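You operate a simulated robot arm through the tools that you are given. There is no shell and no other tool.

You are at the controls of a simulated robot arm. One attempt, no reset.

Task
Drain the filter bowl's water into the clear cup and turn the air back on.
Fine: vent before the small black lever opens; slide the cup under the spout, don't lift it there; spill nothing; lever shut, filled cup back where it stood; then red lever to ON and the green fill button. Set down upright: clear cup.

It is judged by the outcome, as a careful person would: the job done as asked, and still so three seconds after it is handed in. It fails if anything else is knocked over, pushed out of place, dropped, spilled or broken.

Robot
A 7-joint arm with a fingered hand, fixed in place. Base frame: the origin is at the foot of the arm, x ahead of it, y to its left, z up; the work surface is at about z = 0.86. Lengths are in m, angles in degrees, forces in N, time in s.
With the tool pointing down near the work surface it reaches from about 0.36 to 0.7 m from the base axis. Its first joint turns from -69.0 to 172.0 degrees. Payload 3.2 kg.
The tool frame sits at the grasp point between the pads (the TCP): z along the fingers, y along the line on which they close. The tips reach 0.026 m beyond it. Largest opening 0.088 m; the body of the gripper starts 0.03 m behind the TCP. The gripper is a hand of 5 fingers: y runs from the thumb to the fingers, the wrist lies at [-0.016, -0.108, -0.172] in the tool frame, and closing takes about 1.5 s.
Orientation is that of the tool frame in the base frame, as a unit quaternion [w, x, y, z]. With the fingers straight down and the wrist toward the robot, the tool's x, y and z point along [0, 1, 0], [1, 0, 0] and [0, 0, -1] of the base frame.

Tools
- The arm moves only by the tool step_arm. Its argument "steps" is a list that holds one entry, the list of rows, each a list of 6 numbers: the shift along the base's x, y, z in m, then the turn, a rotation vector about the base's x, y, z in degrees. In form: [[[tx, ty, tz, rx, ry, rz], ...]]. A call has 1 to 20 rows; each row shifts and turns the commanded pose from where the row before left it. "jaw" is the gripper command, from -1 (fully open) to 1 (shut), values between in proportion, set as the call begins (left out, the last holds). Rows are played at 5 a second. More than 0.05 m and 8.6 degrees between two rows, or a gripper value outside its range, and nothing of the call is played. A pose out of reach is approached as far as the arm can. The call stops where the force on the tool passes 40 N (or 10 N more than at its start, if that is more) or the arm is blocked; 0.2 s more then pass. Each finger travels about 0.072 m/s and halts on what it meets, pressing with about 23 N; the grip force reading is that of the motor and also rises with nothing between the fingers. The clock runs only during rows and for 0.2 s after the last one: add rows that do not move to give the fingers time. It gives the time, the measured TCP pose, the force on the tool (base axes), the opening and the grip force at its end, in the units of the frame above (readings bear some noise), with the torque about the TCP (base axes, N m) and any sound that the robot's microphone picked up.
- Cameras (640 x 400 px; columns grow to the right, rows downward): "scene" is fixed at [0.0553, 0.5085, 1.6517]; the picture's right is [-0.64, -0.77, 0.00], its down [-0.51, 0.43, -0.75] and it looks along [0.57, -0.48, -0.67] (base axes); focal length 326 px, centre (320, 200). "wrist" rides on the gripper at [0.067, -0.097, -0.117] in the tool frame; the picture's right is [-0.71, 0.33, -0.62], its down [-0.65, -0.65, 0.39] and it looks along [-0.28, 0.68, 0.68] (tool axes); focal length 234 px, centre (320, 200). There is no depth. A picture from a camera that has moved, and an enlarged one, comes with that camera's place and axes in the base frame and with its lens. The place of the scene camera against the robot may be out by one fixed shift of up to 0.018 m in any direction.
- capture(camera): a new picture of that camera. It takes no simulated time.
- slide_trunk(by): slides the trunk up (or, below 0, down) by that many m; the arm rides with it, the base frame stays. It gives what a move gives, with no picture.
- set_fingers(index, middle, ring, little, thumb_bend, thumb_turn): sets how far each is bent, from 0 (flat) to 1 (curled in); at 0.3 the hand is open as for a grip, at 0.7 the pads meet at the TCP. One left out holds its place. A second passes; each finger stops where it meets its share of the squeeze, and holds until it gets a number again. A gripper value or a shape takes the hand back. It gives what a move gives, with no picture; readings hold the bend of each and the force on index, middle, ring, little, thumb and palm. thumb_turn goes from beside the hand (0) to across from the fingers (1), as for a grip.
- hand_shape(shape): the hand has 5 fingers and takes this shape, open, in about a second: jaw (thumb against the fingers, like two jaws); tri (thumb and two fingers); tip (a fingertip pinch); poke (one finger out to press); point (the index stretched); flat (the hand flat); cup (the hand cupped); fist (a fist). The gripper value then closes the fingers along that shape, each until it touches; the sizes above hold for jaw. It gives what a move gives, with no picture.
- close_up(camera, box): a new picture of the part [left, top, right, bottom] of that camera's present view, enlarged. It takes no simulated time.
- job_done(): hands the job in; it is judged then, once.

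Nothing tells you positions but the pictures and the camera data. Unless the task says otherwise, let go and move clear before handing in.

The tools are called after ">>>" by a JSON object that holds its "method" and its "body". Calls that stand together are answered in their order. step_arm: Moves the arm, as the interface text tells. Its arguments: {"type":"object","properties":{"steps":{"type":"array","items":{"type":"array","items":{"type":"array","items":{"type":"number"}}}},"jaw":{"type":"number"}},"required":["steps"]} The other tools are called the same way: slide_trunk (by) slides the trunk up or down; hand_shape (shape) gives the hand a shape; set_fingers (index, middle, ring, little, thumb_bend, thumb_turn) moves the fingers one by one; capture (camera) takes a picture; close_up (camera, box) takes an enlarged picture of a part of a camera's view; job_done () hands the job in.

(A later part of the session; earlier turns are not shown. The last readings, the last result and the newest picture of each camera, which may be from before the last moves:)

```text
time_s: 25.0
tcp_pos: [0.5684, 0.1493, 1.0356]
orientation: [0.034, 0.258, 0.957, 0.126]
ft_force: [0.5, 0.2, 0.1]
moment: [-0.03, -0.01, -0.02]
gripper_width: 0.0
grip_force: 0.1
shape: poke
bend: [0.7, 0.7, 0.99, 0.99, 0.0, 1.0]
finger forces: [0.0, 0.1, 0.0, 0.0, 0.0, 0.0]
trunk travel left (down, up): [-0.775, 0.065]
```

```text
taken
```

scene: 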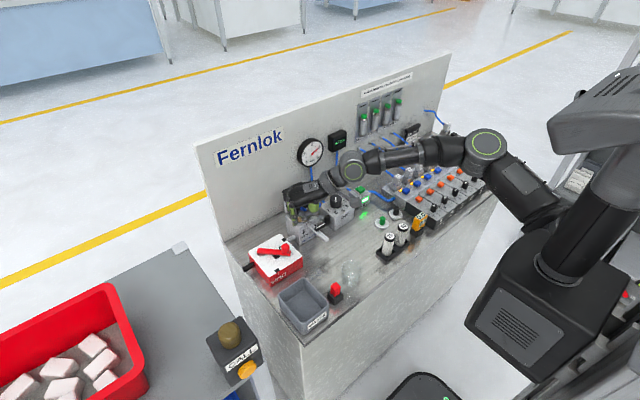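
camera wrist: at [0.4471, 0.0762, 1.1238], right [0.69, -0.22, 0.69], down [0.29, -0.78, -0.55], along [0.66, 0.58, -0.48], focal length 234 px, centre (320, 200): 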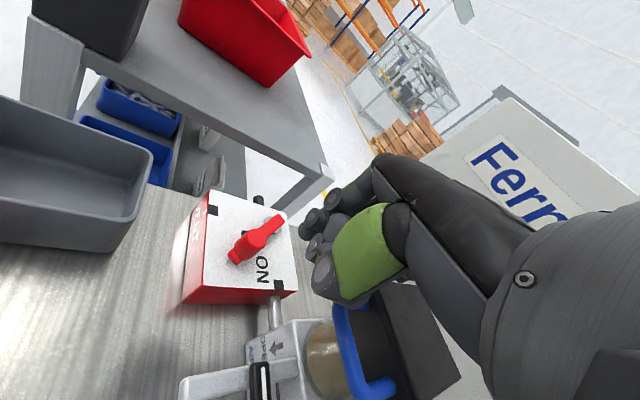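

The hand now comes in from the right with yaw +60, and the lever stands about halfway. I'll zoom in to fix the knob's place and the clearance to the cap.

>>> {"method": "close_up", "body": {"camera": "wrist", "box": [180, 160, 380, 310]}}

>>> {"method": "close_up", "body": {"camera": "scene", "box": [230, 150, 370, 290]}}

```text
2.67 times, centred on (280, 235) of wrist
camera zoom: at [0.4471, 0.0762, 1.1238], right [0.69, -0.22, 0.69], down [0.29, -0.78, -0.55], along [0.66, 0.58, -0.48], focal length 624 px, centre (427, 107)
```

zoom: 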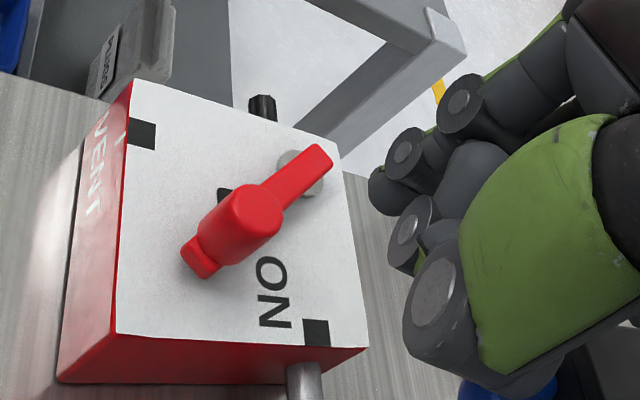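

```text
2.86 times, centred on (300, 220) of scene
camera zoom: at [0.0553, 0.5085, 1.6517], right [-0.64, -0.77, 0.0], down [-0.51, 0.43, -0.75], along [0.57, -0.48, -0.67], focal length 932 px, centre (377, 143)
```

zoom: 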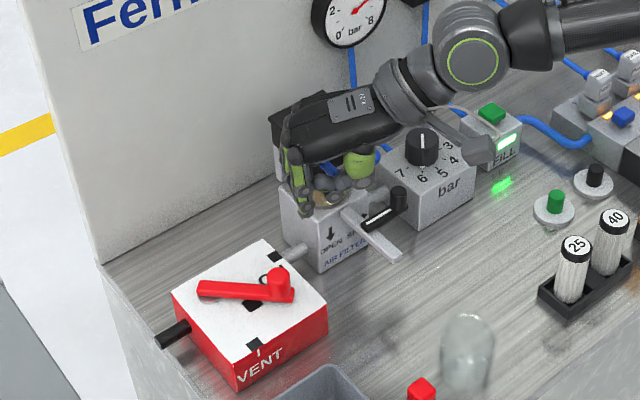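

With yaw +60 the palm would foul the filter's blue handle lower down, so I'll go back to yaw 0. I'll swing the thumb aside again, roll slightly so the thumb side rides higher, and push the bar from behind at y of about 0.20.

>>> {"method": "step_arm", "body": {"steps": [[[0, 0.005, 0.03, 0, 0, 0], [0.002, 0.004, 0, 0, 0, -7.5], [0.003, 0.005, 0, 0, 0, -7.5], [0.003, 0.005, 0, 0, 0, -7.5], [0.003, 0.005, 0, 0, 0, -7.5], [0.003, 0.005, 0, 0, 0, -7.5], [0.003, 0.005, 0, 0, 0, -7.5], [0.003, 0.005, 0, 0, 0, -7.5], [0.003, 0.003, 0, 0, 0, -7.5], [0, 0, 0, 8, 0, 0], [0, 0, 0, 0, 0, 0]]]}}

>>> {"method": "set_fingers", "body": {"thumb_turn": 0, "thumb_bend": 0}}

>>> {"method": "close_up", "body": {"camera": "wrist", "box": [120, 80, 440, 350]}}

```text
time_s: 27.6
tcp_pos: [0.6092, 0.1669, 1.0705]
orientation: [0.022, 0.727, 0.67, 0.149]
ft_force: [0.1, 0.7, -0.2]
moment: [0.0, 0.01, 0.0]
gripper_width: 0.0
grip_force: 0.1
shape: poke
bend: [0.7, 0.7, 0.99, 0.99, 0.0, 1.0]
finger forces: [0.0, 0.0, 0.1, 0.0, 0.0, 0.0]
trunk travel left (down, up): [-0.775, 0.065]
stopped in row 11: the arm was blocked; the commanded pose is now the measured one
```

```text
time_s: 28.6
tcp_pos: [0.6079, 0.1675, 1.0714]
orientation: [0.023, 0.727, 0.67, 0.15]
ft_force: [0.5, -0.5, -0.1]
moment: [0.04, 0.02, -0.01]
gripper_width: 0.1012
grip_force: 0.1
shape: fingers
bend: [0.7, 0.7, 0.99, 0.99, 0.0, 0.0]
finger forces: [0.0, 0.0, 0.1, 0.2, 0.1, 0.0]
trunk travel left (down, up): [-0.775, 0.065]
```

```text
1.48 times, centred on (280, 215) of wrist
camera zoom: at [0.4879, 0.2229, 1.173], right [0.12, -0.83, 0.54], down [-0.57, -0.5, -0.65], along [0.81, -0.23, -0.54], focal length 347 px, centre (379, 178)
```

zoom: 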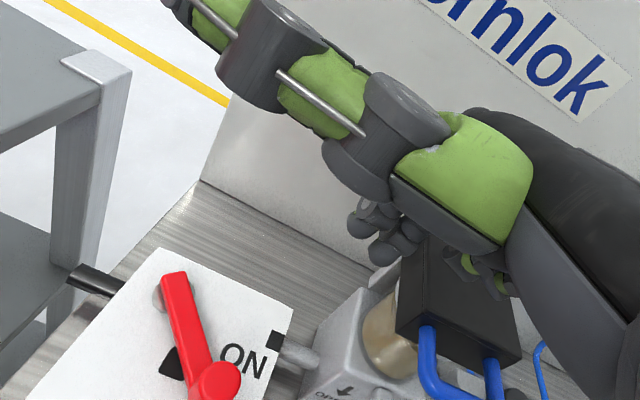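

The arm reported being blocked at the end of that turn, and the curled fingers may be close to the filter cap. I'll look at the cap from the scene camera before moving.

>>> {"method": "close_up", "body": {"camera": "scene", "box": [230, 150, 370, 290]}}

>>> {"method": "capture", "body": {"camera": "wrist"}}

```text
2.86 times, centred on (300, 220) of scene
camera zoom: at [0.0553, 0.5085, 1.6517], right [-0.64, -0.77, 0.0], down [-0.51, 0.43, -0.75], along [0.57, -0.48, -0.67], focal length 932 px, centre (377, 143)
```

zoom: 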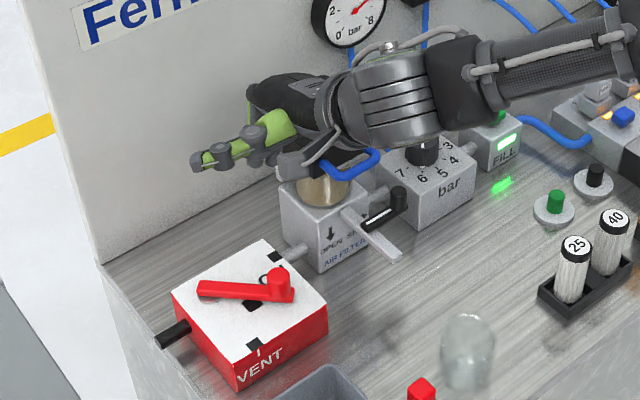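

```text
taken
camera wrist: at [0.4879, 0.2229, 1.173], right [0.12, -0.83, 0.54], down [-0.57, -0.5, -0.65], along [0.81, -0.23, -0.54], focal length 234 px, centre (320, 200)
```

wrist: 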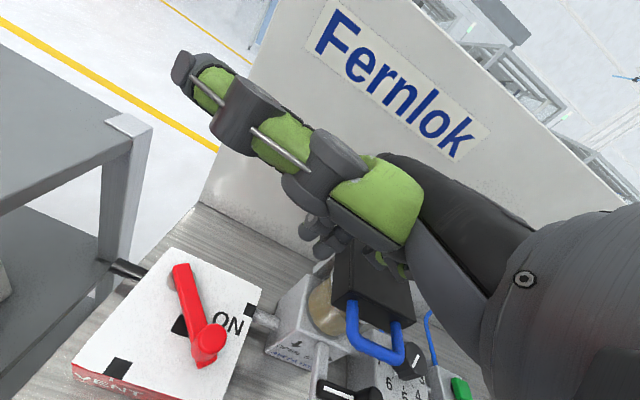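

The cap looks undisturbed, but the hand sits right over it. I'll lift straight up first, move left clear of the cap, and then go down behind the lever bar.

>>> {"method": "step_arm", "body": {"steps": [[[0, 0, 0.015, 0, 0, 0], [0, 0.005, 0.015, 0, 0, 0], [-0.004, 0.01, 0, 0, 0, 0], [-0.004, 0.01, 0, 0, 0, 0], [-0.004, 0.003, -0.015, 0, 0, 0], [0, 0, -0.02, 0, 0, 0], [0, 0, -0.02, 0, 0, 0], [0, 0, 0, 0, 0, 0]]]}}

>>> {"method": "capture", "body": {"camera": "wrist"}}

>>> {"method": "close_up", "body": {"camera": "scene", "box": [230, 150, 370, 290]}}

```text
time_s: 30.6
tcp_pos: [0.6108, 0.1758, 1.0601]
orientation: [0.009, 0.742, 0.65, 0.164]
ft_force: [0.1, -0.3, 0.4]
moment: [0.02, -0.02, 0.04]
gripper_width: 0.1012
grip_force: 0.1
shape: fingers
bend: [0.7, 0.7, 0.99, 0.99, 0.0, 0.0]
finger forces: [0.0, 0.0, 0.1, 0.0, 0.0, 0.0]
trunk travel left (down, up): [-0.775, 0.065]
stopped in row 8: the arm was blocked; the commanded pose is now the measured one
```

```text
taken
camera wrist: at [0.4936, 0.2329, 1.1639], right [0.09, -0.86, 0.5], down [-0.6, -0.45, -0.66], along [0.8, -0.24, -0.55], focal length 234 px, centre (320, 200)
```

wrist: 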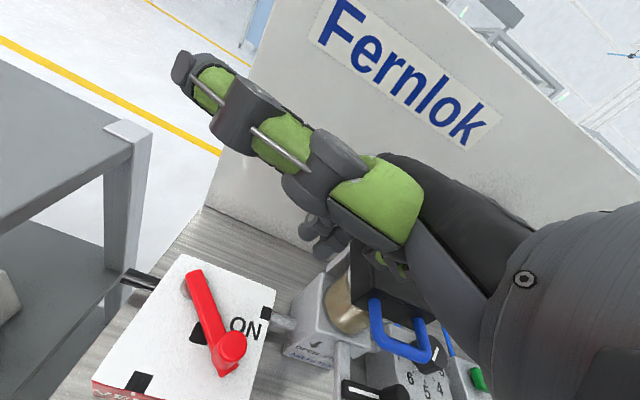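

```text
2.86 times, centred on (300, 220) of scene
camera zoom: at [0.0553, 0.5085, 1.6517], right [-0.64, -0.77, 0.0], down [-0.51, 0.43, -0.75], along [0.57, -0.48, -0.67], focal length 932 px, centre (377, 143)
```

zoom: 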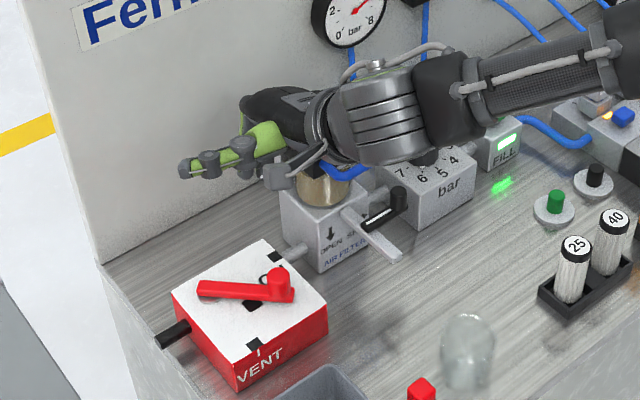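

The arm's elbow has drifted into a poor posture after that big turn and is blocked by its own joints, not by anything on the bench. I'll retreat to an open pose with the fingers straight down and then approach again as I did the first time.

>>> {"method": "step_arm", "body": {"steps": [[[-0.02, -0.005, 0.03, 0, 0, 0], [-0.03, -0.02, 0.03, -4.2, 4.7, 2.5], [-0.03, -0.03, 0.03, -4.2, 4.7, 2.5], [-0.03, -0.03, 0.02, -4.2, 4.7, 2.5], [-0.03, -0.03, 0.01, 0, 0, 0], [-0.03, -0.02, 0, 0, 0, 0], [0, 0, 0, 0, 0, 0]]]}}

>>> {"method": "capture", "body": {"camera": "scene"}}

```text
refused: row 3 steps farther than a row can; nothing moved
```

```text
taken
```

scene: 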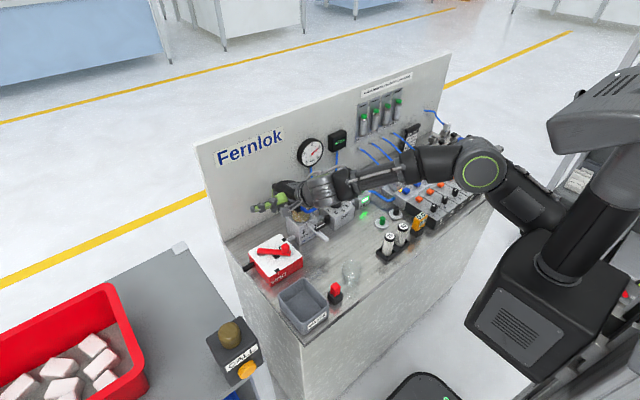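

That step was too long for one row, so nothing moved. I'll repeat the retreat with smaller rows.

>>> {"method": "step_arm", "body": {"steps": [[[-0.015, -0.005, 0.03, 0, 0, 0], [-0.02, -0.02, 0.025, -4.2, 4.7, 2.5], [-0.025, -0.025, 0.025, -4.2, 4.7, 2.5], [-0.025, -0.025, 0.02, -4.2, 4.7, 2.5], [-0.03, -0.03, 0.01, 0, 0, 0], [-0.03, -0.03, 0, 0, 0, 0], [-0.03, -0.01, 0, 0, 0, 0], [0, 0, 0, 0, 0, 0]]]}}

>>> {"method": "capture", "body": {"camera": "scene"}}

```text
time_s: 32.4
tcp_pos: [0.4335, 0.0338, 1.1706]
orientation: [0.003, 0.705, 0.709, -0.002]
ft_force: [0.8, 0.1, 0.3]
moment: [0.0, -0.03, -0.03]
gripper_width: 0.1009
grip_force: 0.0
shape: fingers
bend: [0.7, 0.7, 0.99, 0.99, 0.0, 0.0]
finger forces: [0.1, 0.0, 0.0, 0.0, 0.0, 0.0]
trunk travel left (down, up): [-0.775, 0.065]
```

```text
taken
```

scene: 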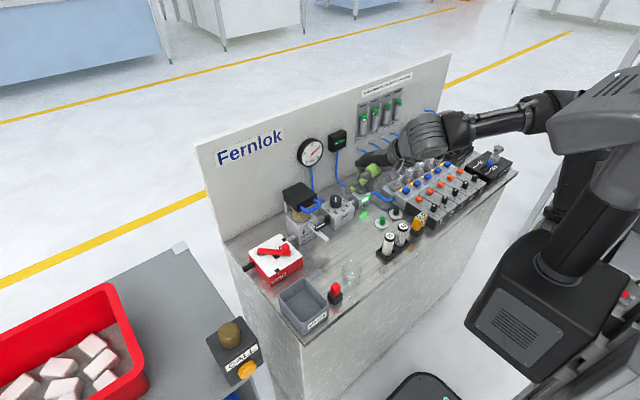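

The arm is back in its earlier posture with fingers down. Now I repeat the first approach: pitch forward 30 degrees and move over the box from the front left.

>>> {"method": "step_arm", "body": {"steps": [[[0.015, 0.03, 0, 0, -7.5, 0], [0.015, 0.03, 0, 0, -7.5, 0], [0.015, 0.03, 0, 0, -7.5, 0], [0.015, 0.03, 0, 0, -7.5, 0], [0.02, 0.03, -0.01, 0, 0, 0], [0.015, 0.025, -0.02, 0, 0, 0], [0.015, 0, -0.03, 0, 0, 0], [0.015, 0, -0.03, 0, 0, 0], [0.01, 0, -0.02, 0, 0, 0], [0, 0, 0, 0, 0, 0]]]}}

>>> {"method": "capture", "body": {"camera": "wrist"}}

>>> {"method": "close_up", "body": {"camera": "scene", "box": [230, 150, 370, 290]}}

```text
time_s: 34.8
tcp_pos: [0.5869, 0.1861, 1.0792]
orientation: [0.17, 0.705, 0.661, 0.194]
ft_force: [0.4, -0.3, 0.0]
moment: [0.06, -0.01, -0.03]
gripper_width: 0.1013
grip_force: 0.1
shape: fingers
bend: [0.7, 0.7, 0.99, 0.99, 0.0, 0.0]
finger forces: [0.0, 0.0, 0.0, 0.0, 0.1, 0.1]
trunk travel left (down, up): [-0.775, 0.065]
stopped in row 10: the arm was blocked; the commanded pose is now the measured one
```

```text
taken
camera wrist: at [0.4481, 0.2573, 1.135], right [-0.06, -0.74, 0.67], down [-0.41, -0.6, -0.69], along [0.91, -0.31, -0.27], focal length 234 px, centre (320, 200)
```

wrist: 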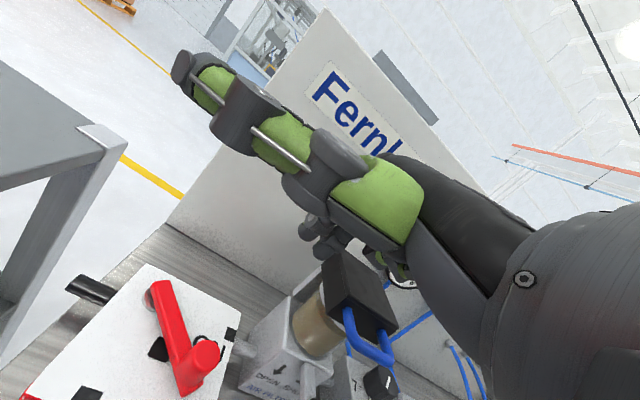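

```text
2.86 times, centred on (300, 220) of scene
camera zoom: at [0.0553, 0.5085, 1.6517], right [-0.64, -0.77, 0.0], down [-0.51, 0.43, -0.75], along [0.57, -0.48, -0.67], focal length 932 px, centre (377, 143)
```

zoom: 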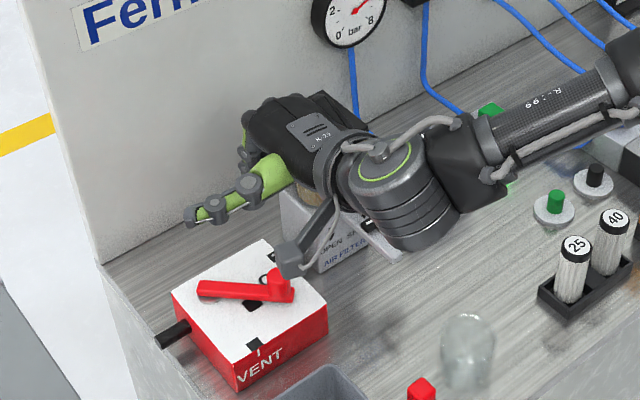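

It was blocked again just short of the target, but earlier it moved freely once lower. I'll step down in small moves from here, keeping left of the cap.

>>> {"method": "step_arm", "body": {"steps": [[[0, 0.004, -0.015, 0, 0, 0], [0, 0.004, -0.015, 0, 0, 0], [0, 0.004, -0.015, 0, 0, 0], [0, 0, 0, 0, 0, 0]]]}}

```text
time_s: 35.8
tcp_pos: [0.5954, 0.1885, 1.0413]
orientation: [0.166, 0.714, 0.651, 0.198]
ft_force: [0.0, -0.1, -0.1]
moment: [0.01, -0.01, 0.01]
gripper_width: 0.1012
grip_force: 0.0
shape: fingers
bend: [0.7, 0.7, 0.99, 0.99, 0.0, 0.0]
finger forces: [0.1, 0.0, 0.0, 0.0, 0.0, 0.0]
trunk travel left (down, up): [-0.775, 0.065]
```

It moves, but with some drift in heading, which may be lag. I'll correct the orientation slowly with pauses and see whether it converges.

>>> {"method": "step_arm", "body": {"steps": [[[0, 0.003, 0, -1.3, 0, 1.4], [0, 0.003, 0, -1.3, 0, 1.4], [0, 0.003, 0, -1.3, 0, 1.4], [0, 0, 0, 0, 0, 0], [0, 0, 0, 0, 0, 0], [0, 0, 0, 0, 0, 0]]]}}

>>> {"method": "capture", "body": {"camera": "scene"}}

```text
time_s: 37.2
tcp_pos: [0.5945, 0.1967, 1.0391]
orientation: [0.184, 0.683, 0.684, 0.18]
ft_force: [-0.9, -0.4, -0.2]
moment: [-0.01, -0.01, 0.03]
gripper_width: 0.1009
grip_force: 0.0
shape: fingers
bend: [0.7, 0.7, 0.99, 0.99, 0.0, 0.0]
finger forces: [0.0, 0.1, 0.0, 0.0, 0.0, 0.1]
trunk travel left (down, up): [-0.775, 0.065]
```

```text
taken
```

scene: 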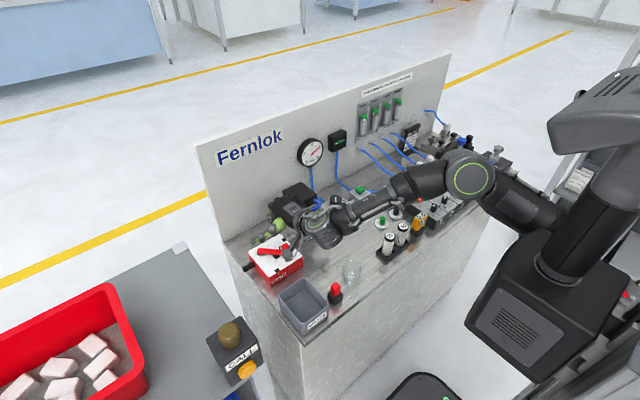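

It converged exactly, so the earlier stops were lag from moving too fast; slower rows are the answer. I'll set the pitch to 15 degrees and descend behind the bar in gentle steps.

>>> {"method": "step_arm", "body": {"steps": [[[0.001, 0, 0, 0, 4, 0], [0.001, 0, 0, 0, 4, 0], [0.001, 0, 0, 0, 4, 0], [0, -0.002, 0, 0, 3, 0], [0, 0, -0.01, 0, 0, 0], [0, 0, -0.01, 0, 0, 0], [0, 0, -0.01, 0, 0, 0], [0, 0, -0.01, 0, 0, 0], [0, 0, -0.01, 0, 0, 0], [0, 0, 0, 0, 0, 0], [0, 0, 0, 0, 0, 0]]]}}

>>> {"method": "close_up", "body": {"camera": "wrist", "box": [140, 100, 440, 380]}}

```text
time_s: 39.6
tcp_pos: [0.5894, 0.2043, 0.9833]
orientation: [0.095, 0.691, 0.712, 0.087]
ft_force: [0.2, 0.4, -0.7]
moment: [0.03, -0.01, -0.02]
gripper_width: 0.1015
grip_force: 0.1
shape: fingers
bend: [0.7, 0.7, 0.99, 0.99, 0.0, 0.0]
finger forces: [0.1, 0.0, 0.0, 0.1, 0.1, 0.1]
trunk travel left (down, up): [-0.775, 0.065]
```

```text
1.43 times, centred on (290, 240) of wrist
camera zoom: at [0.4626, 0.2698, 1.0694], right [0.18, -0.69, 0.7], down [-0.51, -0.67, -0.53], along [0.84, -0.26, -0.48], focal length 334 px, centre (363, 143)
```

zoom: 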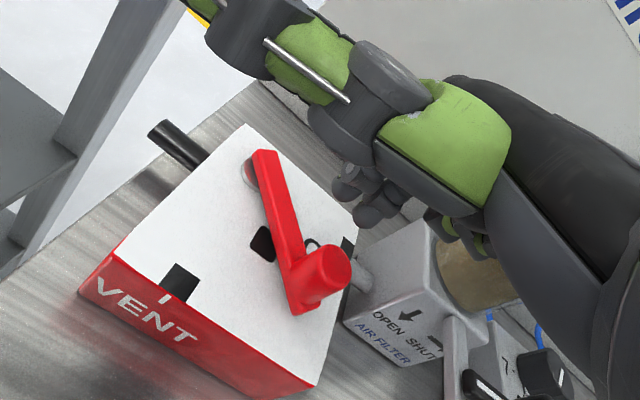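

The pose is a few millimetres off the command, so I'll let it settle and read it again.

>>> {"method": "step_arm", "body": {"steps": [[[0, 0, 0, 0, 0, 0], [0, 0, 0, 0, 0, 0], [0, 0, 0, 0, 0, 0], [0, 0, 0, 0, 0, 0]]]}}

```text
time_s: 40.6
tcp_pos: [0.5897, 0.2048, 0.9844]
orientation: [0.095, 0.689, 0.712, 0.089]
ft_force: [-0.6, 0.2, 0.7]
moment: [-0.02, 0.02, 0.01]
gripper_width: 0.1012
grip_force: 0.0
shape: fingers
bend: [0.7, 0.7, 0.99, 0.99, 0.0, 0.0]
finger forces: [0.0, 0.0, 0.0, 0.0, 0.0, 0.0]
trunk travel left (down, up): [-0.775, 0.065]
```

It has settled exactly on the accumulated command. I'll shift right about 15 mm so the finger clears the bar, then go down to the bar's height.

>>> {"method": "step_arm", "body": {"steps": [[[0.001, -0.005, 0, 0, 0, 0], [0.001, -0.005, 0, 0, 0, 0], [0.001, -0.005, 0, 0, 0, 0], [0, 0, -0.01, 0, 0, 0], [0, 0, -0.01, 0, 0, 0], [0, 0, -0.01, 0, 0, 0], [0, 0, -0.006, 0, 0, 0], [0, 0, -0.006, 0, 0, 0], [0, 0, 0, 0, 0, 0], [0, 0, 0, 0, 0, 0], [0, 0, 0, 0, 0, 0]]]}}

>>> {"method": "close_up", "body": {"camera": "wrist", "box": [140, 100, 440, 380]}}

```text
time_s: 43.0
tcp_pos: [0.5912, 0.1895, 0.9417]
orientation: [0.096, 0.69, 0.712, 0.088]
ft_force: [0.5, 0.1, 0.2]
moment: [0.01, -0.01, 0.04]
gripper_width: 0.101
grip_force: 0.0
shape: fingers
bend: [0.7, 0.7, 0.99, 0.99, 0.0, 0.0]
finger forces: [0.1, 0.1, 0.0, 0.0, 0.0, 0.0]
trunk travel left (down, up): [-0.775, 0.065]
```

```text
1.43 times, centred on (290, 240) of wrist
camera zoom: at [0.4648, 0.2554, 1.0286], right [0.18, -0.69, 0.7], down [-0.51, -0.67, -0.53], along [0.84, -0.26, -0.48], focal length 334 px, centre (363, 143)
```

zoom: 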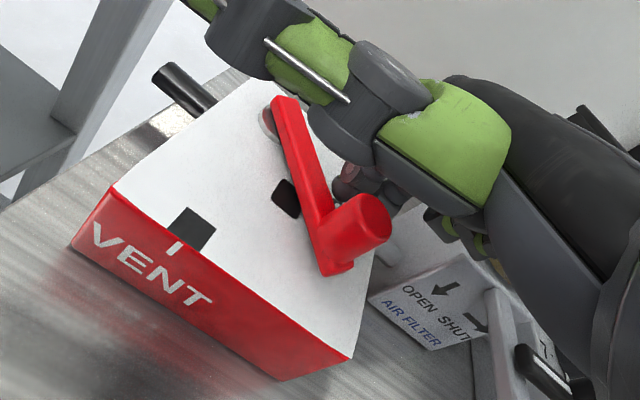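

The index fingertip sits right behind the bar next to the knob. I'll push along the rest of the arc slowly toward VENT.

>>> {"method": "step_arm", "body": {"steps": [[[-0.0035, 0.0042, 0, 0, 0, 0], [-0.0035, 0.0043, 0, 0, 0, 0], [-0.0037, 0.0039, 0, 0, 0, 0], [-0.0036, 0.0039, 0, 0, 0, 0], [-0.0017, 0.0048, 0, 0, 0, 0], [-0.0017, 0.0049, 0, 0, 0, 0], [0, 0, 0, 0, 0, 0], [0, 0, 0, 0, 0, 0]]]}}

>>> {"method": "close_up", "body": {"camera": "wrist", "box": [140, 100, 440, 380]}}

```text
time_s: 44.8
tcp_pos: [0.5756, 0.218, 0.9419]
orientation: [0.095, 0.689, 0.713, 0.088]
ft_force: [0.0, -0.7, -0.3]
moment: [0.0, 0.0, 0.0]
gripper_width: 0.1014
grip_force: 0.1
shape: fingers
bend: [0.7, 0.7, 0.99, 0.99, 0.0, 0.0]
finger forces: [0.0, 0.0, 0.0, 0.0, 0.0, 0.0]
trunk travel left (down, up): [-0.775, 0.065]
```

```text
1.43 times, centred on (290, 240) of wrist
camera zoom: at [0.4481, 0.2826, 1.0292], right [0.18, -0.69, 0.7], down [-0.51, -0.67, -0.53], along [0.84, -0.26, -0.48], focal length 334 px, centre (363, 143)
```

zoom: 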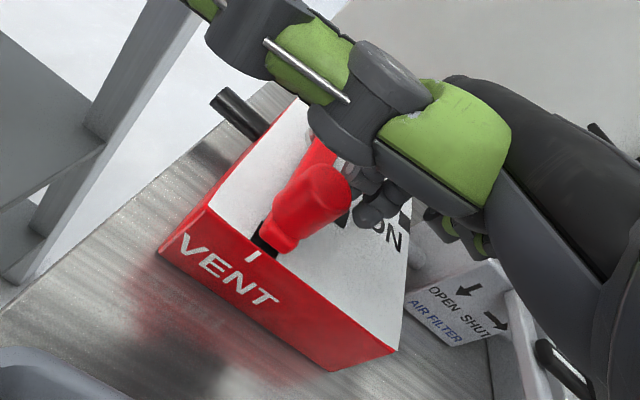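

The lever is nearly at VENT. I'll push the last bit until it seats, watching the force.

>>> {"method": "step_arm", "body": {"steps": [[[-0.001, 0.0035, 0, 0, 0, 0], [-0.001, 0.0035, 0, 0, 0, 0], [0, 0.003, 0, 0, 0, 0], [0, 0.003, 0, 0, 0, 0], [0, 0, 0, 0, 0, 0], [0, 0, 0, 0, 0, 0]]]}}

>>> {"method": "close_up", "body": {"camera": "wrist", "box": [140, 100, 440, 380]}}

>>> {"method": "close_up", "body": {"camera": "scene", "box": [230, 120, 370, 290]}}

```text
time_s: 46.2
tcp_pos: [0.5743, 0.2239, 0.9438]
orientation: [0.096, 0.692, 0.71, 0.088]
ft_force: [5.3, -25.4, 1.1]
moment: [-0.41, -0.11, -0.28]
gripper_width: 0.1014
grip_force: 11.8
shape: fingers
bend: [0.7, 0.7, 0.99, 0.99, 0.0, 0.0]
finger forces: [24.6, 0.1, 0.1, 0.0, 0.0, 0.1]
trunk travel left (down, up): [-0.775, 0.065]
```

```text
1.43 times, centred on (290, 240) of wrist
camera zoom: at [0.4483, 0.2887, 1.0295], right [0.18, -0.69, 0.7], down [-0.52, -0.67, -0.53], along [0.84, -0.27, -0.47], focal length 334 px, centre (363, 143)
```

zoom: 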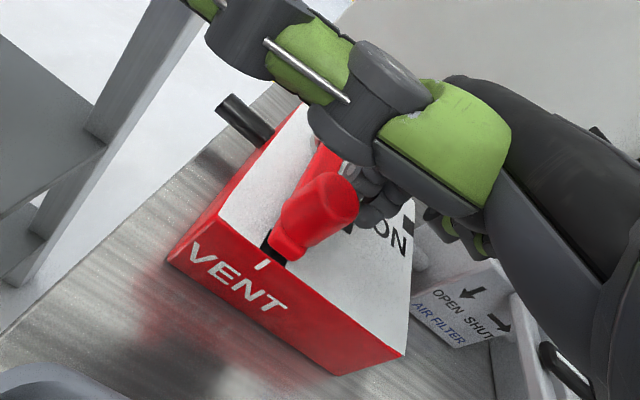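

```text
2.35 times, centred on (300, 205) of scene
camera zoom: at [0.0553, 0.5085, 1.6517], right [-0.64, -0.77, 0.0], down [-0.51, 0.43, -0.75], along [0.57, -0.48, -0.67], focal length 767 px, centre (367, 188)
```

zoom: 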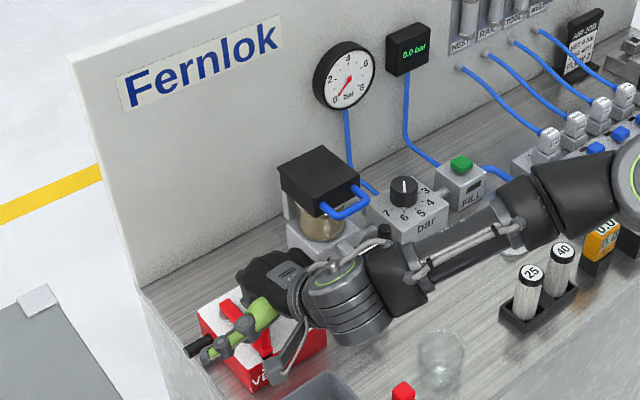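

The gauge has dropped to 0 and the display reads 0.0 bar, and the 25 N push-back shows the lever is at its stop. I'll back off and lift away.

>>> {"method": "step_arm", "body": {"steps": [[[0.001, -0.006, 0, 0, 0, 0], [0.001, -0.006, 0, 0, 0, 0], [0, 0, 0.015, 0, 0, 0], [0, 0, 0.02, 0, 0, 0], [-0.005, 0, 0.025, 0, 0, 0], [-0.005, 0, 0.025, 0, 0, 0], [-0.01, 0, 0.02, 0, 0, 0], [0, 0, 0, 0, 0, 0]]]}}

>>> {"method": "capture", "body": {"camera": "wrist"}}

>>> {"method": "close_up", "body": {"camera": "scene", "box": [290, 120, 370, 190]}}

```text
time_s: 48.2
tcp_pos: [0.5577, 0.2017, 1.0091]
orientation: [0.06, 0.707, 0.702, 0.061]
ft_force: [1.3, 0.2, -0.2]
moment: [0.01, 0.01, 0.0]
gripper_width: 0.101
grip_force: 0.0
shape: fingers
bend: [0.7, 0.7, 0.99, 0.99, 0.0, 0.0]
finger forces: [0.1, 0.0, 0.0, 0.0, 0.0, 0.1]
trunk travel left (down, up): [-0.775, 0.065]
stopped in row 8: the arm was blocked; the commanded pose is now the measured one
```

```text
taken
camera wrist: at [0.4415, 0.2692, 1.1087], right [0.21, -0.71, 0.67], down [-0.58, -0.64, -0.5], along [0.78, -0.28, -0.55], focal length 234 px, centre (320, 200)
```

wrist: 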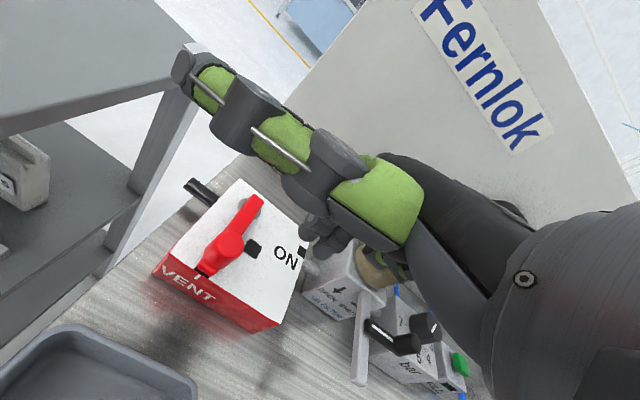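

```text
5.71 times, centred on (330, 155) of scene
camera zoom: at [0.0553, 0.5085, 1.6517], right [-0.64, -0.77, 0.0], down [-0.51, 0.43, -0.75], along [0.57, -0.48, -0.67], focal length 1863 px, centre (263, 457)
```

zoom: 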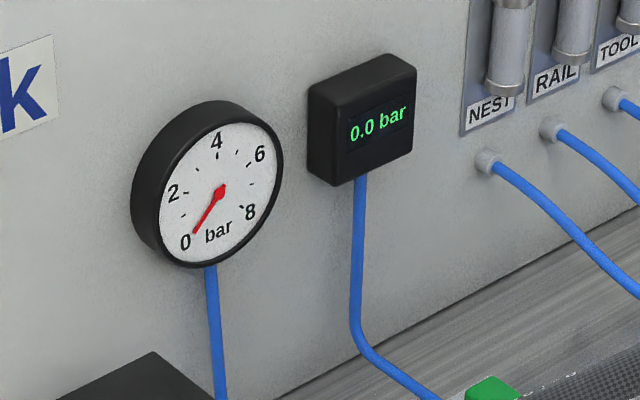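

The line is vented: gauge at 0, display at 0.0 bar, lever on the VENT mark. Next is the cup, so I'll move back to open space slowly. There I'll test whether a side-on grasp (palm facing left, hand tilted forward) is reachable, since that would let the cup pass under the spout.

>>> {"method": "step_arm", "body": {"steps": [[[-0.01, -0.005, 0.015, 0, 0, 0], [-0.01, -0.01, 0.015, 0, 0, 0], [-0.015, -0.015, 0.015, 0, 2.5, 0], [-0.015, -0.015, 0.015, 0, 2.5, 0], [-0.015, -0.015, 0.015, 0, 2.5, 0], [-0.015, -0.015, 0.015, 0, 2.5, 0], [-0.015, -0.015, 0.015, 0, 0, 0], [-0.015, -0.015, 0.015, 0, 0, 0], [-0.015, -0.015, 0.01, 0, 0, 0], [-0.01, -0.01, 0, 0, 0, 0], [0, 0, 0, 0, 0, 0], [0, 0, 0, 0, 0, 0]]]}}

>>> {"method": "hand_shape", "body": {"shape": "tri"}}

>>> {"method": "capture", "body": {"camera": "scene"}}

>>> {"method": "capture", "body": {"camera": "wrist"}}

```text
time_s: 49.0
tcp_pos: [0.5104, 0.1701, 0.9735]
orientation: [-0.014, 0.717, 0.697, -0.007]
ft_force: [-0.2, 0.3, -0.3]
moment: [-0.01, 0.0, 0.03]
gripper_width: 0.1014
grip_force: 0.0
shape: fingers
bend: [0.7, 0.7, 0.99, 0.99, 0.0, 0.0]
finger forces: [0.0, 0.0, 0.1, 0.1, 0.0, 0.0]
trunk travel left (down, up): [-0.775, 0.065]
stopped in row 3: the arm was blocked; the commanded pose is now the measured one
```

```text
time_s: 49.9
tcp_pos: [0.5109, 0.17, 0.9721]
orientation: [-0.013, 0.717, 0.697, -0.008]
ft_force: [0.4, -0.2, -0.3]
moment: [0.01, 0.01, 0.0]
gripper_width: 0.0878
grip_force: 0.0
shape: tri
bend: [0.3, 0.3, 0.99, 0.99, 0.3, 0.97]
finger forces: [0.0, 0.0, 0.0, 0.0, 0.0, 0.0]
trunk travel left (down, up): [-0.775, 0.065]
```

```text
taken
```

scene: 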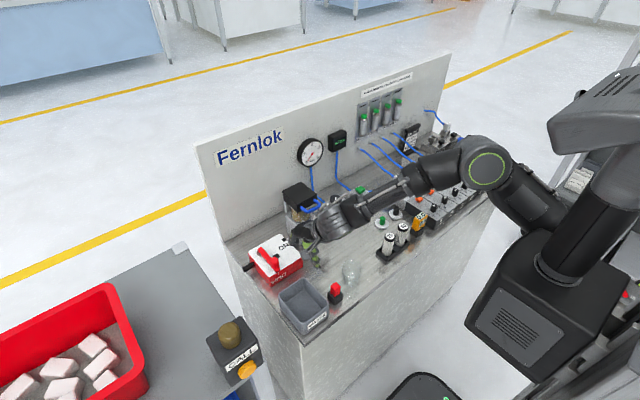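

```text
taken
camera wrist: at [0.4178, 0.239, 1.0936], right [0.33, -0.72, 0.61], down [-0.68, -0.63, -0.37], along [0.65, -0.29, -0.7], focal length 234 px, centre (320, 200)
```

wrist: 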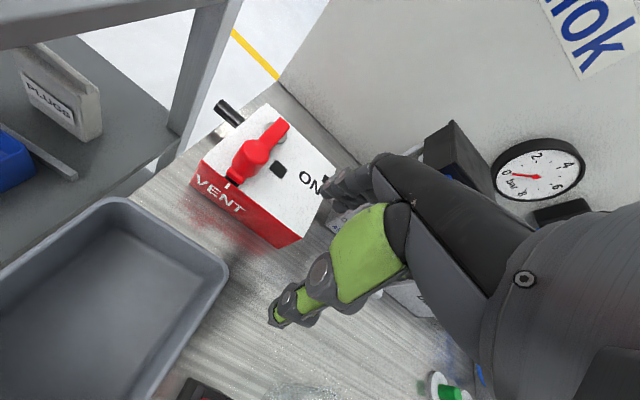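

That move was cut short and the hand dipped instead of rising, though nothing is touching it; the arm posture seems to be against a joint limit. I'll try small moves back toward the middle of its range.

>>> {"method": "step_arm", "body": {"steps": [[[0, -0.01, 0.01, 0, 0, 0], [0, -0.01, 0.01, 0, 0, 0], [0, -0.01, 0.01, 0, 0, 0], [0, 0, 0, 0, 0, 0], [0, 0, 0, 0, 0, 0]]]}}

```text
time_s: 51.1
tcp_pos: [0.5129, 0.1362, 1.0081]
orientation: [-0.017, 0.72, 0.694, -0.003]
ft_force: [0.6, -0.7, -0.6]
moment: [0.0, 0.01, -0.01]
gripper_width: 0.0878
grip_force: 0.0
shape: tri
bend: [0.3, 0.3, 0.99, 0.99, 0.3, 0.97]
finger forces: [0.0, 0.0, 0.0, 0.1, 0.0, 0.0]
trunk travel left (down, up): [-0.775, 0.065]
```

It follows again. I'll continue the retreat in small steps.

>>> {"method": "step_arm", "body": {"steps": [[[-0.005, -0.01, 0.01, 0, 0, 0], [-0.01, -0.01, 0.015, 0, 0, 0], [-0.01, -0.01, 0.015, 0, 0, 0], [-0.015, -0.01, 0.015, 0, 0, 0], [-0.015, -0.01, 0.015, 0, 0, 0], [-0.015, -0.01, 0.015, 0, 0, 0], [-0.015, -0.005, 0.015, 0, 0, 0], [0, 0, 0, 0, 0, 0], [0, 0, 0, 0, 0, 0]]]}}

>>> {"method": "capture", "body": {"camera": "wrist"}}

>>> {"method": "capture", "body": {"camera": "scene"}}

```text
time_s: 53.1
tcp_pos: [0.4261, 0.076, 1.1022]
orientation: [-0.013, 0.716, 0.698, -0.008]
ft_force: [0.0, 0.4, 0.6]
moment: [-0.01, 0.01, -0.01]
gripper_width: 0.0881
grip_force: 0.0
shape: tri
bend: [0.3, 0.3, 0.99, 0.99, 0.3, 0.97]
finger forces: [0.0, 0.1, 0.0, 0.0, 0.0, 0.0]
trunk travel left (down, up): [-0.775, 0.065]
```

```text
taken
camera wrist: at [0.3321, 0.1449, 1.2236], right [0.33, -0.72, 0.61], down [-0.68, -0.63, -0.37], along [0.65, -0.29, -0.7], focal length 234 px, centre (320, 200)
```

wrist: 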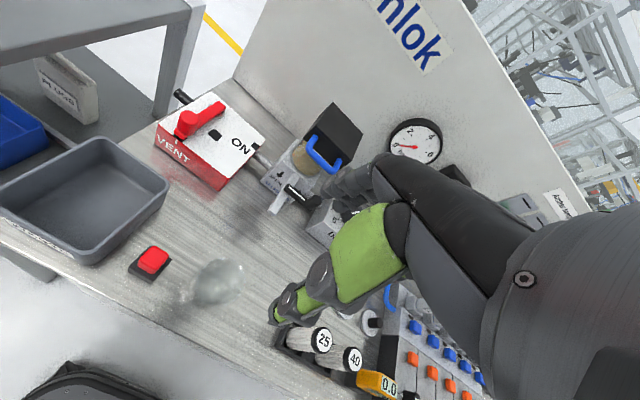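

```text
taken
```

scene: 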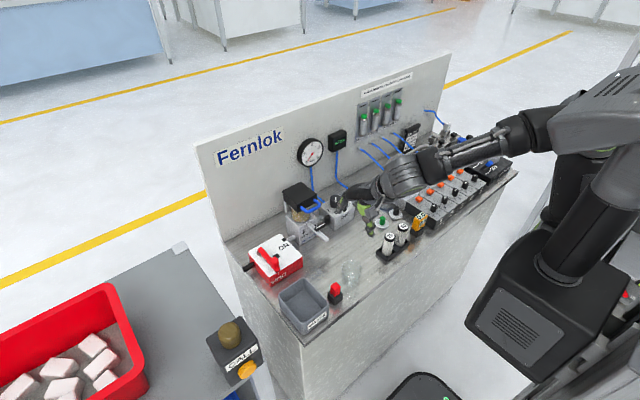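

I'm back over the front of the bench, with the cup in view at about pixel (218, 282). I'll zoom on it to fix its position and height precisely.

>>> {"method": "close_up", "body": {"camera": "wrist", "box": [160, 230, 280, 330]}}

>>> {"method": "close_up", "body": {"camera": "wrist", "box": [230, 130, 350, 230]}}

>>> {"method": "close_up", "body": {"camera": "scene", "box": [310, 230, 400, 310]}}

>>> {"method": "close_up", "body": {"camera": "scene", "box": [340, 150, 450, 240]}}

```text
4.00 times, centred on (220, 280) of wrist
camera zoom: at [0.3321, 0.1449, 1.2236], right [0.33, -0.72, 0.61], down [-0.68, -0.63, -0.37], along [0.65, -0.29, -0.7], focal length 937 px, centre (720, -120)
```

zoom: 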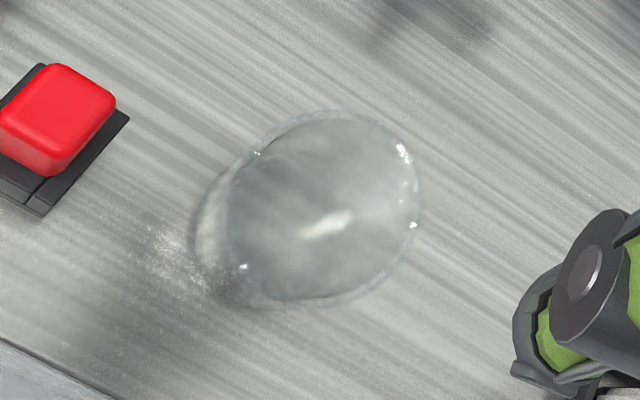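

```text
4.00 times, centred on (290, 180) of wrist
camera zoom: at [0.3321, 0.1449, 1.2236], right [0.33, -0.72, 0.61], down [-0.68, -0.63, -0.37], along [0.65, -0.29, -0.7], focal length 937 px, centre (440, 280)
```

zoom: 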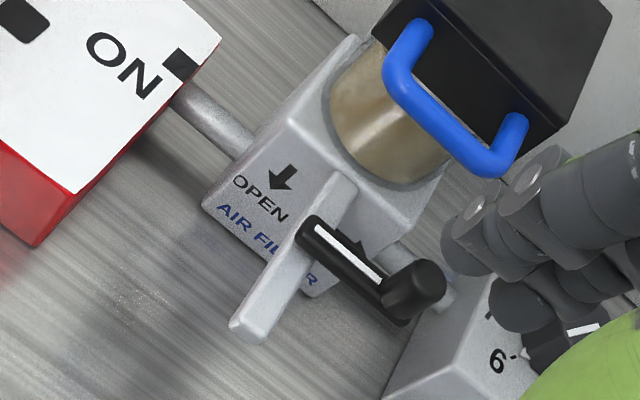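

```text
5.00 times, centred on (355, 270) of scene
camera zoom: at [0.0553, 0.5085, 1.6517], right [-0.64, -0.77, 0.0], down [-0.51, 0.43, -0.75], along [0.57, -0.48, -0.67], focal length 1630 px, centre (145, -150)
```

zoom: 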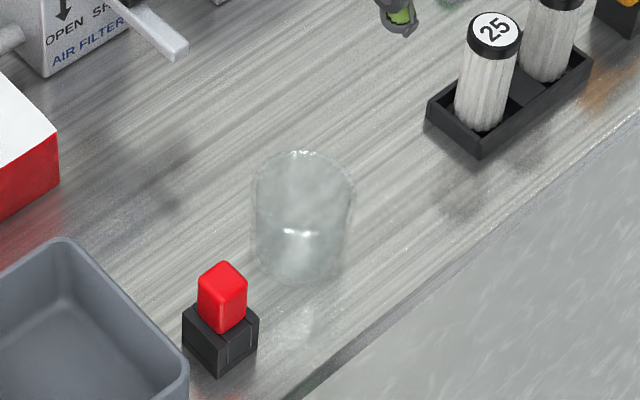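

```text
4.44 times, centred on (395, 195) of scene
camera zoom: at [0.0553, 0.5085, 1.6517], right [-0.64, -0.77, 0.0], down [-0.51, 0.43, -0.75], along [0.57, -0.48, -0.67], focal length 1449 px, centre (-13, 222)
```

zoom: 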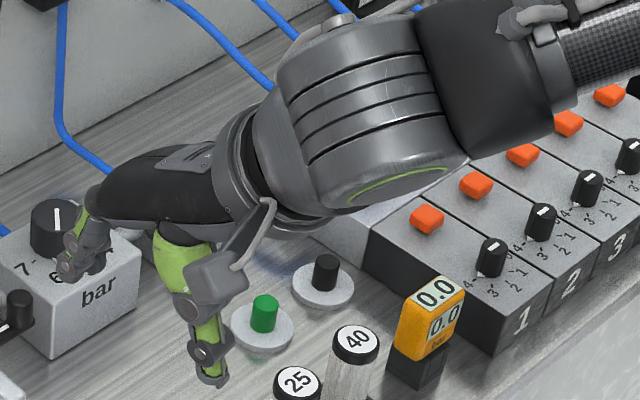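

I now take the cup's axis to be at (0.410, 0.087) with its rim near z=0.917, and the spout tip near (0.519, 0.086) with its underside near z=0.934. I'll test in free air whether the hand can turn to yaw -45 and tilt forward.

>>> {"method": "step_arm", "body": {"steps": [[[0, 0, 0, 0, 0, -5], [0, 0, 0, 0, 0, -5], [0, 0, 0, 0, 0, -5], [0, 0, 0, 0, 0, -5], [0, 0, 0, 0, 0, -5], [0, 0, 0, 0, 0, -5], [0, 0, 0, 0, 0, -5], [0, 0, 0, 0, 0, -5], [0, 0, 0, 0, 0, -5], [0, 0, 0, 0, 0, 0], [0, 0, 0, 0, 0, 0]]]}}

```text
time_s: 55.5
tcp_pos: [0.4241, 0.0768, 1.1031]
orientation: [-0.015, 0.929, 0.37, -0.003]
ft_force: [-0.4, -0.5, 0.0]
moment: [0.02, -0.04, -0.01]
gripper_width: 0.0881
grip_force: 0.1
shape: tri
bend: [0.3, 0.3, 0.99, 0.99, 0.3, 0.97]
finger forces: [0.0, 0.1, 0.0, 0.0, 0.0, 0.0]
trunk travel left (down, up): [-0.775, 0.065]
```

Yaw -45 is reachable here. Now the forward tilt about the closing axis.

>>> {"method": "step_arm", "body": {"steps": [[[0, 0, 0, 3.54, -3.54, 0], [0, 0, 0, 3.54, -3.54, 0], [0, 0, 0, 3.54, -3.54, 0], [0, 0, 0, 3.54, -3.54, 0], [0, 0, 0, 3.54, -3.54, 0], [0, 0, 0, 3.54, -3.54, 0], [0, 0, 0, 3.54, -3.54, 0], [0, 0, 0, 3.54, -3.54, 0], [0, 0, 0, 0, 0, 0], [0, 0, 0, 0, 0, 0]]]}}

>>> {"method": "capture", "body": {"camera": "wrist"}}

>>> {"method": "capture", "body": {"camera": "scene"}}

```text
time_s: 57.7
tcp_pos: [0.4239, 0.076, 1.1027]
orientation: [-0.148, 0.869, 0.353, 0.313]
ft_force: [0.1, -0.2, 0.3]
moment: [0.01, -0.01, -0.03]
gripper_width: 0.0877
grip_force: 0.0
shape: tri
bend: [0.3, 0.3, 0.99, 0.99, 0.3, 0.97]
finger forces: [0.1, 0.1, 0.0, 0.0, 0.0, 0.0]
trunk travel left (down, up): [-0.775, 0.065]
```

```text
taken
camera wrist: at [0.3411, 0.124, 1.2386], right [-0.43, -0.9, 0.0], down [-0.65, 0.31, -0.69], along [0.62, -0.3, -0.72], focal length 234 px, centre (320, 200)
```

wrist: 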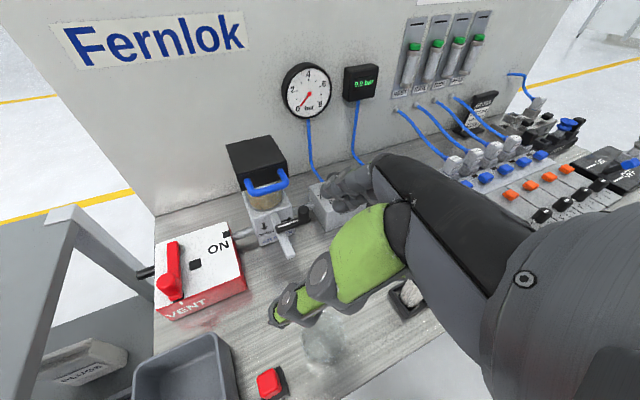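

```text
taken
```

scene: 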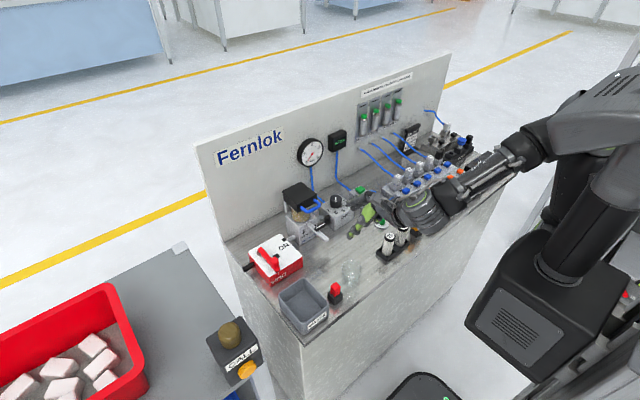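

The whole side-on pose is reachable and the wrist picture is now upright. I'll look at the hand itself to judge how low the curled fingers hang.

>>> {"method": "close_up", "body": {"camera": "scene", "box": [330, 180, 460, 270]}}

>>> {"method": "close_up", "body": {"camera": "wrist", "box": [250, 150, 450, 350]}}

```text
4.44 times, centred on (395, 225) of scene
camera zoom: at [0.0553, 0.5085, 1.6517], right [-0.64, -0.77, 0.0], down [-0.51, 0.43, -0.75], along [0.57, -0.48, -0.67], focal length 1449 px, centre (-13, 89)
```

zoom: 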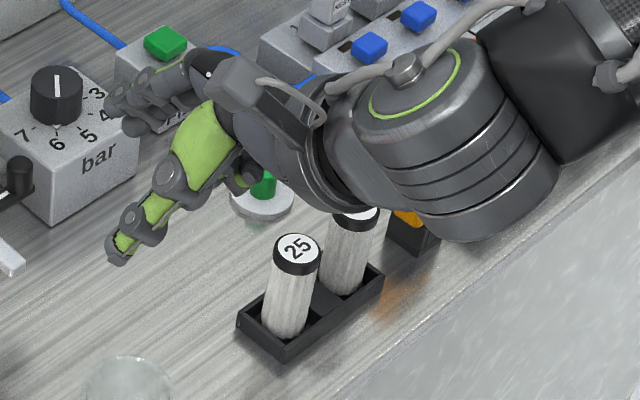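

```text
2.00 times, centred on (350, 250) of wrist
camera zoom: at [0.3411, 0.124, 1.2386], right [-0.43, -0.9, 0.0], down [-0.65, 0.31, -0.69], along [0.62, -0.3, -0.72], focal length 468 px, centre (260, 100)
```

zoom: 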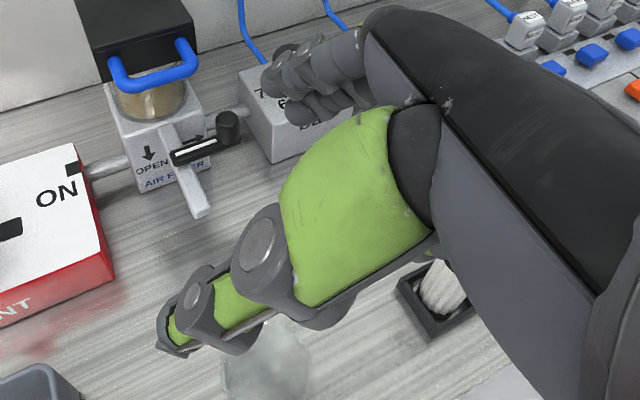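

The hand pose is good: the thumb will sit between cup and red button, and the fingers on the far right side of the cup. I'll narrow the opening a bit and move over the cup, stopping above it to check alignment.

>>> {"method": "step_arm", "body": {"steps": [[[-0.003, 0.002, -0.012, 0, 0, 0], [-0.003, 0.002, -0.015, 0, 0, 0], [-0.003, 0.002, -0.015, 0, 0, 0], [-0.002, 0.002, -0.015, 0, 0, 0], [-0.002, 0.002, -0.015, 0, 0, 0], [-0.001, 0.001, -0.015, 0, 0, 0], [0, 0, -0.013, 0, 0, 0], [0, 0, 0, 0, 0, 0], [0, 0, 0, 0, 0, 0]]], "jaw": -0.5}}

>>> {"method": "capture", "body": {"camera": "wrist"}}

>>> {"method": "close_up", "body": {"camera": "scene", "box": [300, 200, 430, 310]}}

```text
time_s: 59.7
tcp_pos: [0.4114, 0.0867, 1.0031]
orientation: [-0.149, 0.869, 0.354, 0.312]
ft_force: [0.2, 0.8, 0.1]
moment: [-0.05, 0.01, 0.04]
gripper_width: 0.0664
grip_force: 0.0
shape: tri
bend: [0.39, 0.34, 0.99, 0.99, 0.08, 0.98]
finger forces: [0.1, 0.0, 0.1, 0.0, 0.1, 0.1]
out of reach, approached as far as the arm can: row 2
trunk travel left (down, up): [-0.775, 0.065]
```

```text
taken
camera wrist: at [0.3267, 0.1348, 1.139], right [-0.43, -0.9, 0.0], down [-0.65, 0.31, -0.69], along [0.62, -0.3, -0.72], focal length 234 px, centre (320, 200)
```

wrist: 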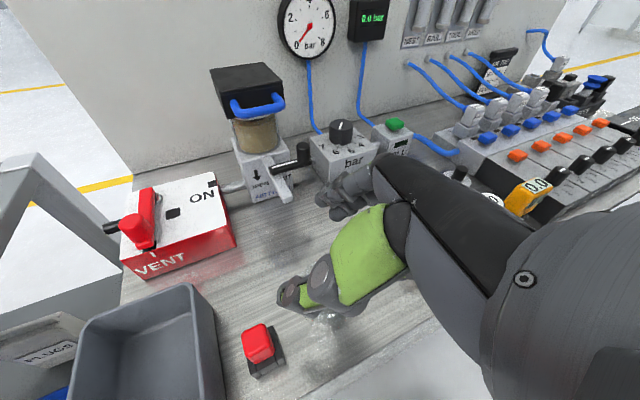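

```text
3.64 times, centred on (365, 255) of scene
camera zoom: at [0.0553, 0.5085, 1.6517], right [-0.64, -0.77, 0.0], down [-0.51, 0.43, -0.75], along [0.57, -0.48, -0.67], focal length 1186 px, centre (156, 0)
```

zoom: 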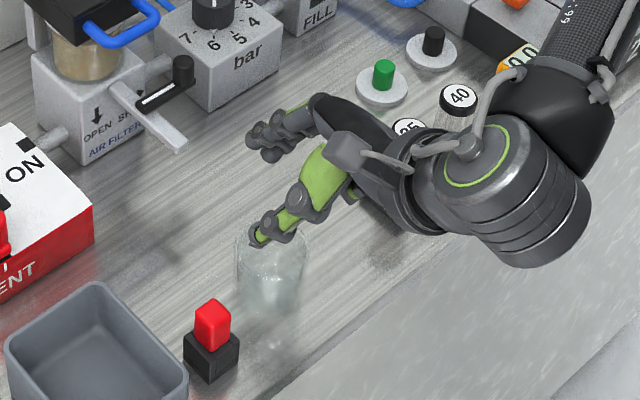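

The hand is centred over the cup with thumb and fingers on opposite sides. I'll open a little wider for margin and lower around the cup in small steps.

>>> {"method": "step_arm", "body": {"steps": [[[-0.001, 0, -0.01, 0, 0, 0], [0, 0, -0.01, 0, 0, 0], [0, 0, -0.01, 0, 0, 0], [0, 0, -0.01, 0, 0, 0], [0, 0, -0.01, 0, 0, 0], [0, 0, -0.01, 0, 0, 0], [0, 0, 0, 0, 0, 0], [0, 0, 0, 0, 0, 0]]], "jaw": -0.8}}

>>> {"method": "capture", "body": {"camera": "wrist"}}

>>> {"method": "close_up", "body": {"camera": "scene", "box": [310, 210, 420, 310]}}

```text
time_s: 61.5
tcp_pos: [0.4089, 0.0866, 0.9441]
orientation: [-0.149, 0.869, 0.353, 0.312]
ft_force: [0.7, 0.1, -0.3]
moment: [-0.03, 0.03, 0.01]
gripper_width: 0.079
grip_force: 0.0
shape: tri
bend: [0.34, 0.31, 0.99, 0.99, 0.13, 0.98]
finger forces: [0.0, 0.0, 0.1, 0.0, 0.0, 0.0]
trunk travel left (down, up): [-0.775, 0.065]
```

```text
taken
camera wrist: at [0.3259, 0.135, 1.0798], right [-0.43, -0.9, 0.0], down [-0.65, 0.31, -0.69], along [0.62, -0.3, -0.72], focal length 234 px, centre (320, 200)
```

wrist: 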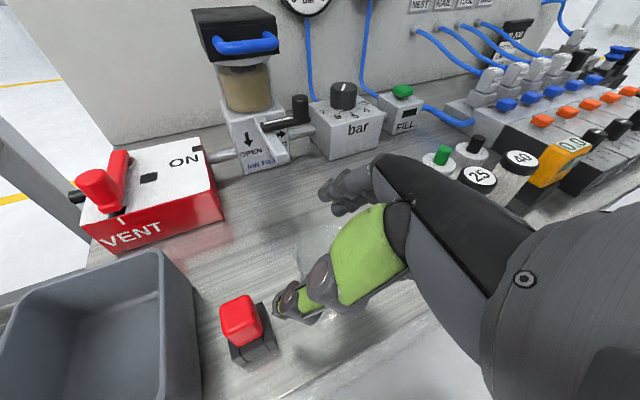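

```text
4.00 times, centred on (365, 260) of scene
camera zoom: at [0.0553, 0.5085, 1.6517], right [-0.64, -0.77, 0.0], down [-0.51, 0.43, -0.75], along [0.57, -0.48, -0.67], focal length 1304 px, centre (140, -40)
```

zoom: 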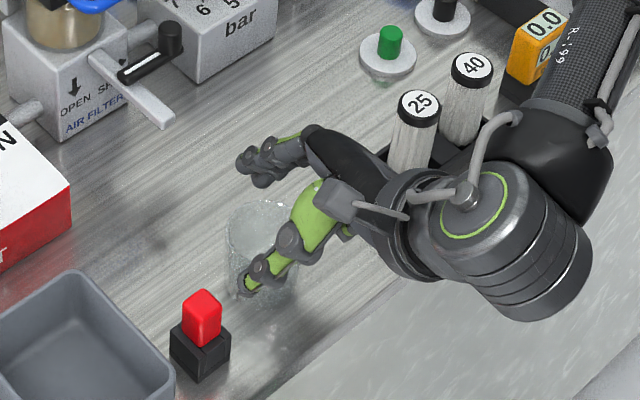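

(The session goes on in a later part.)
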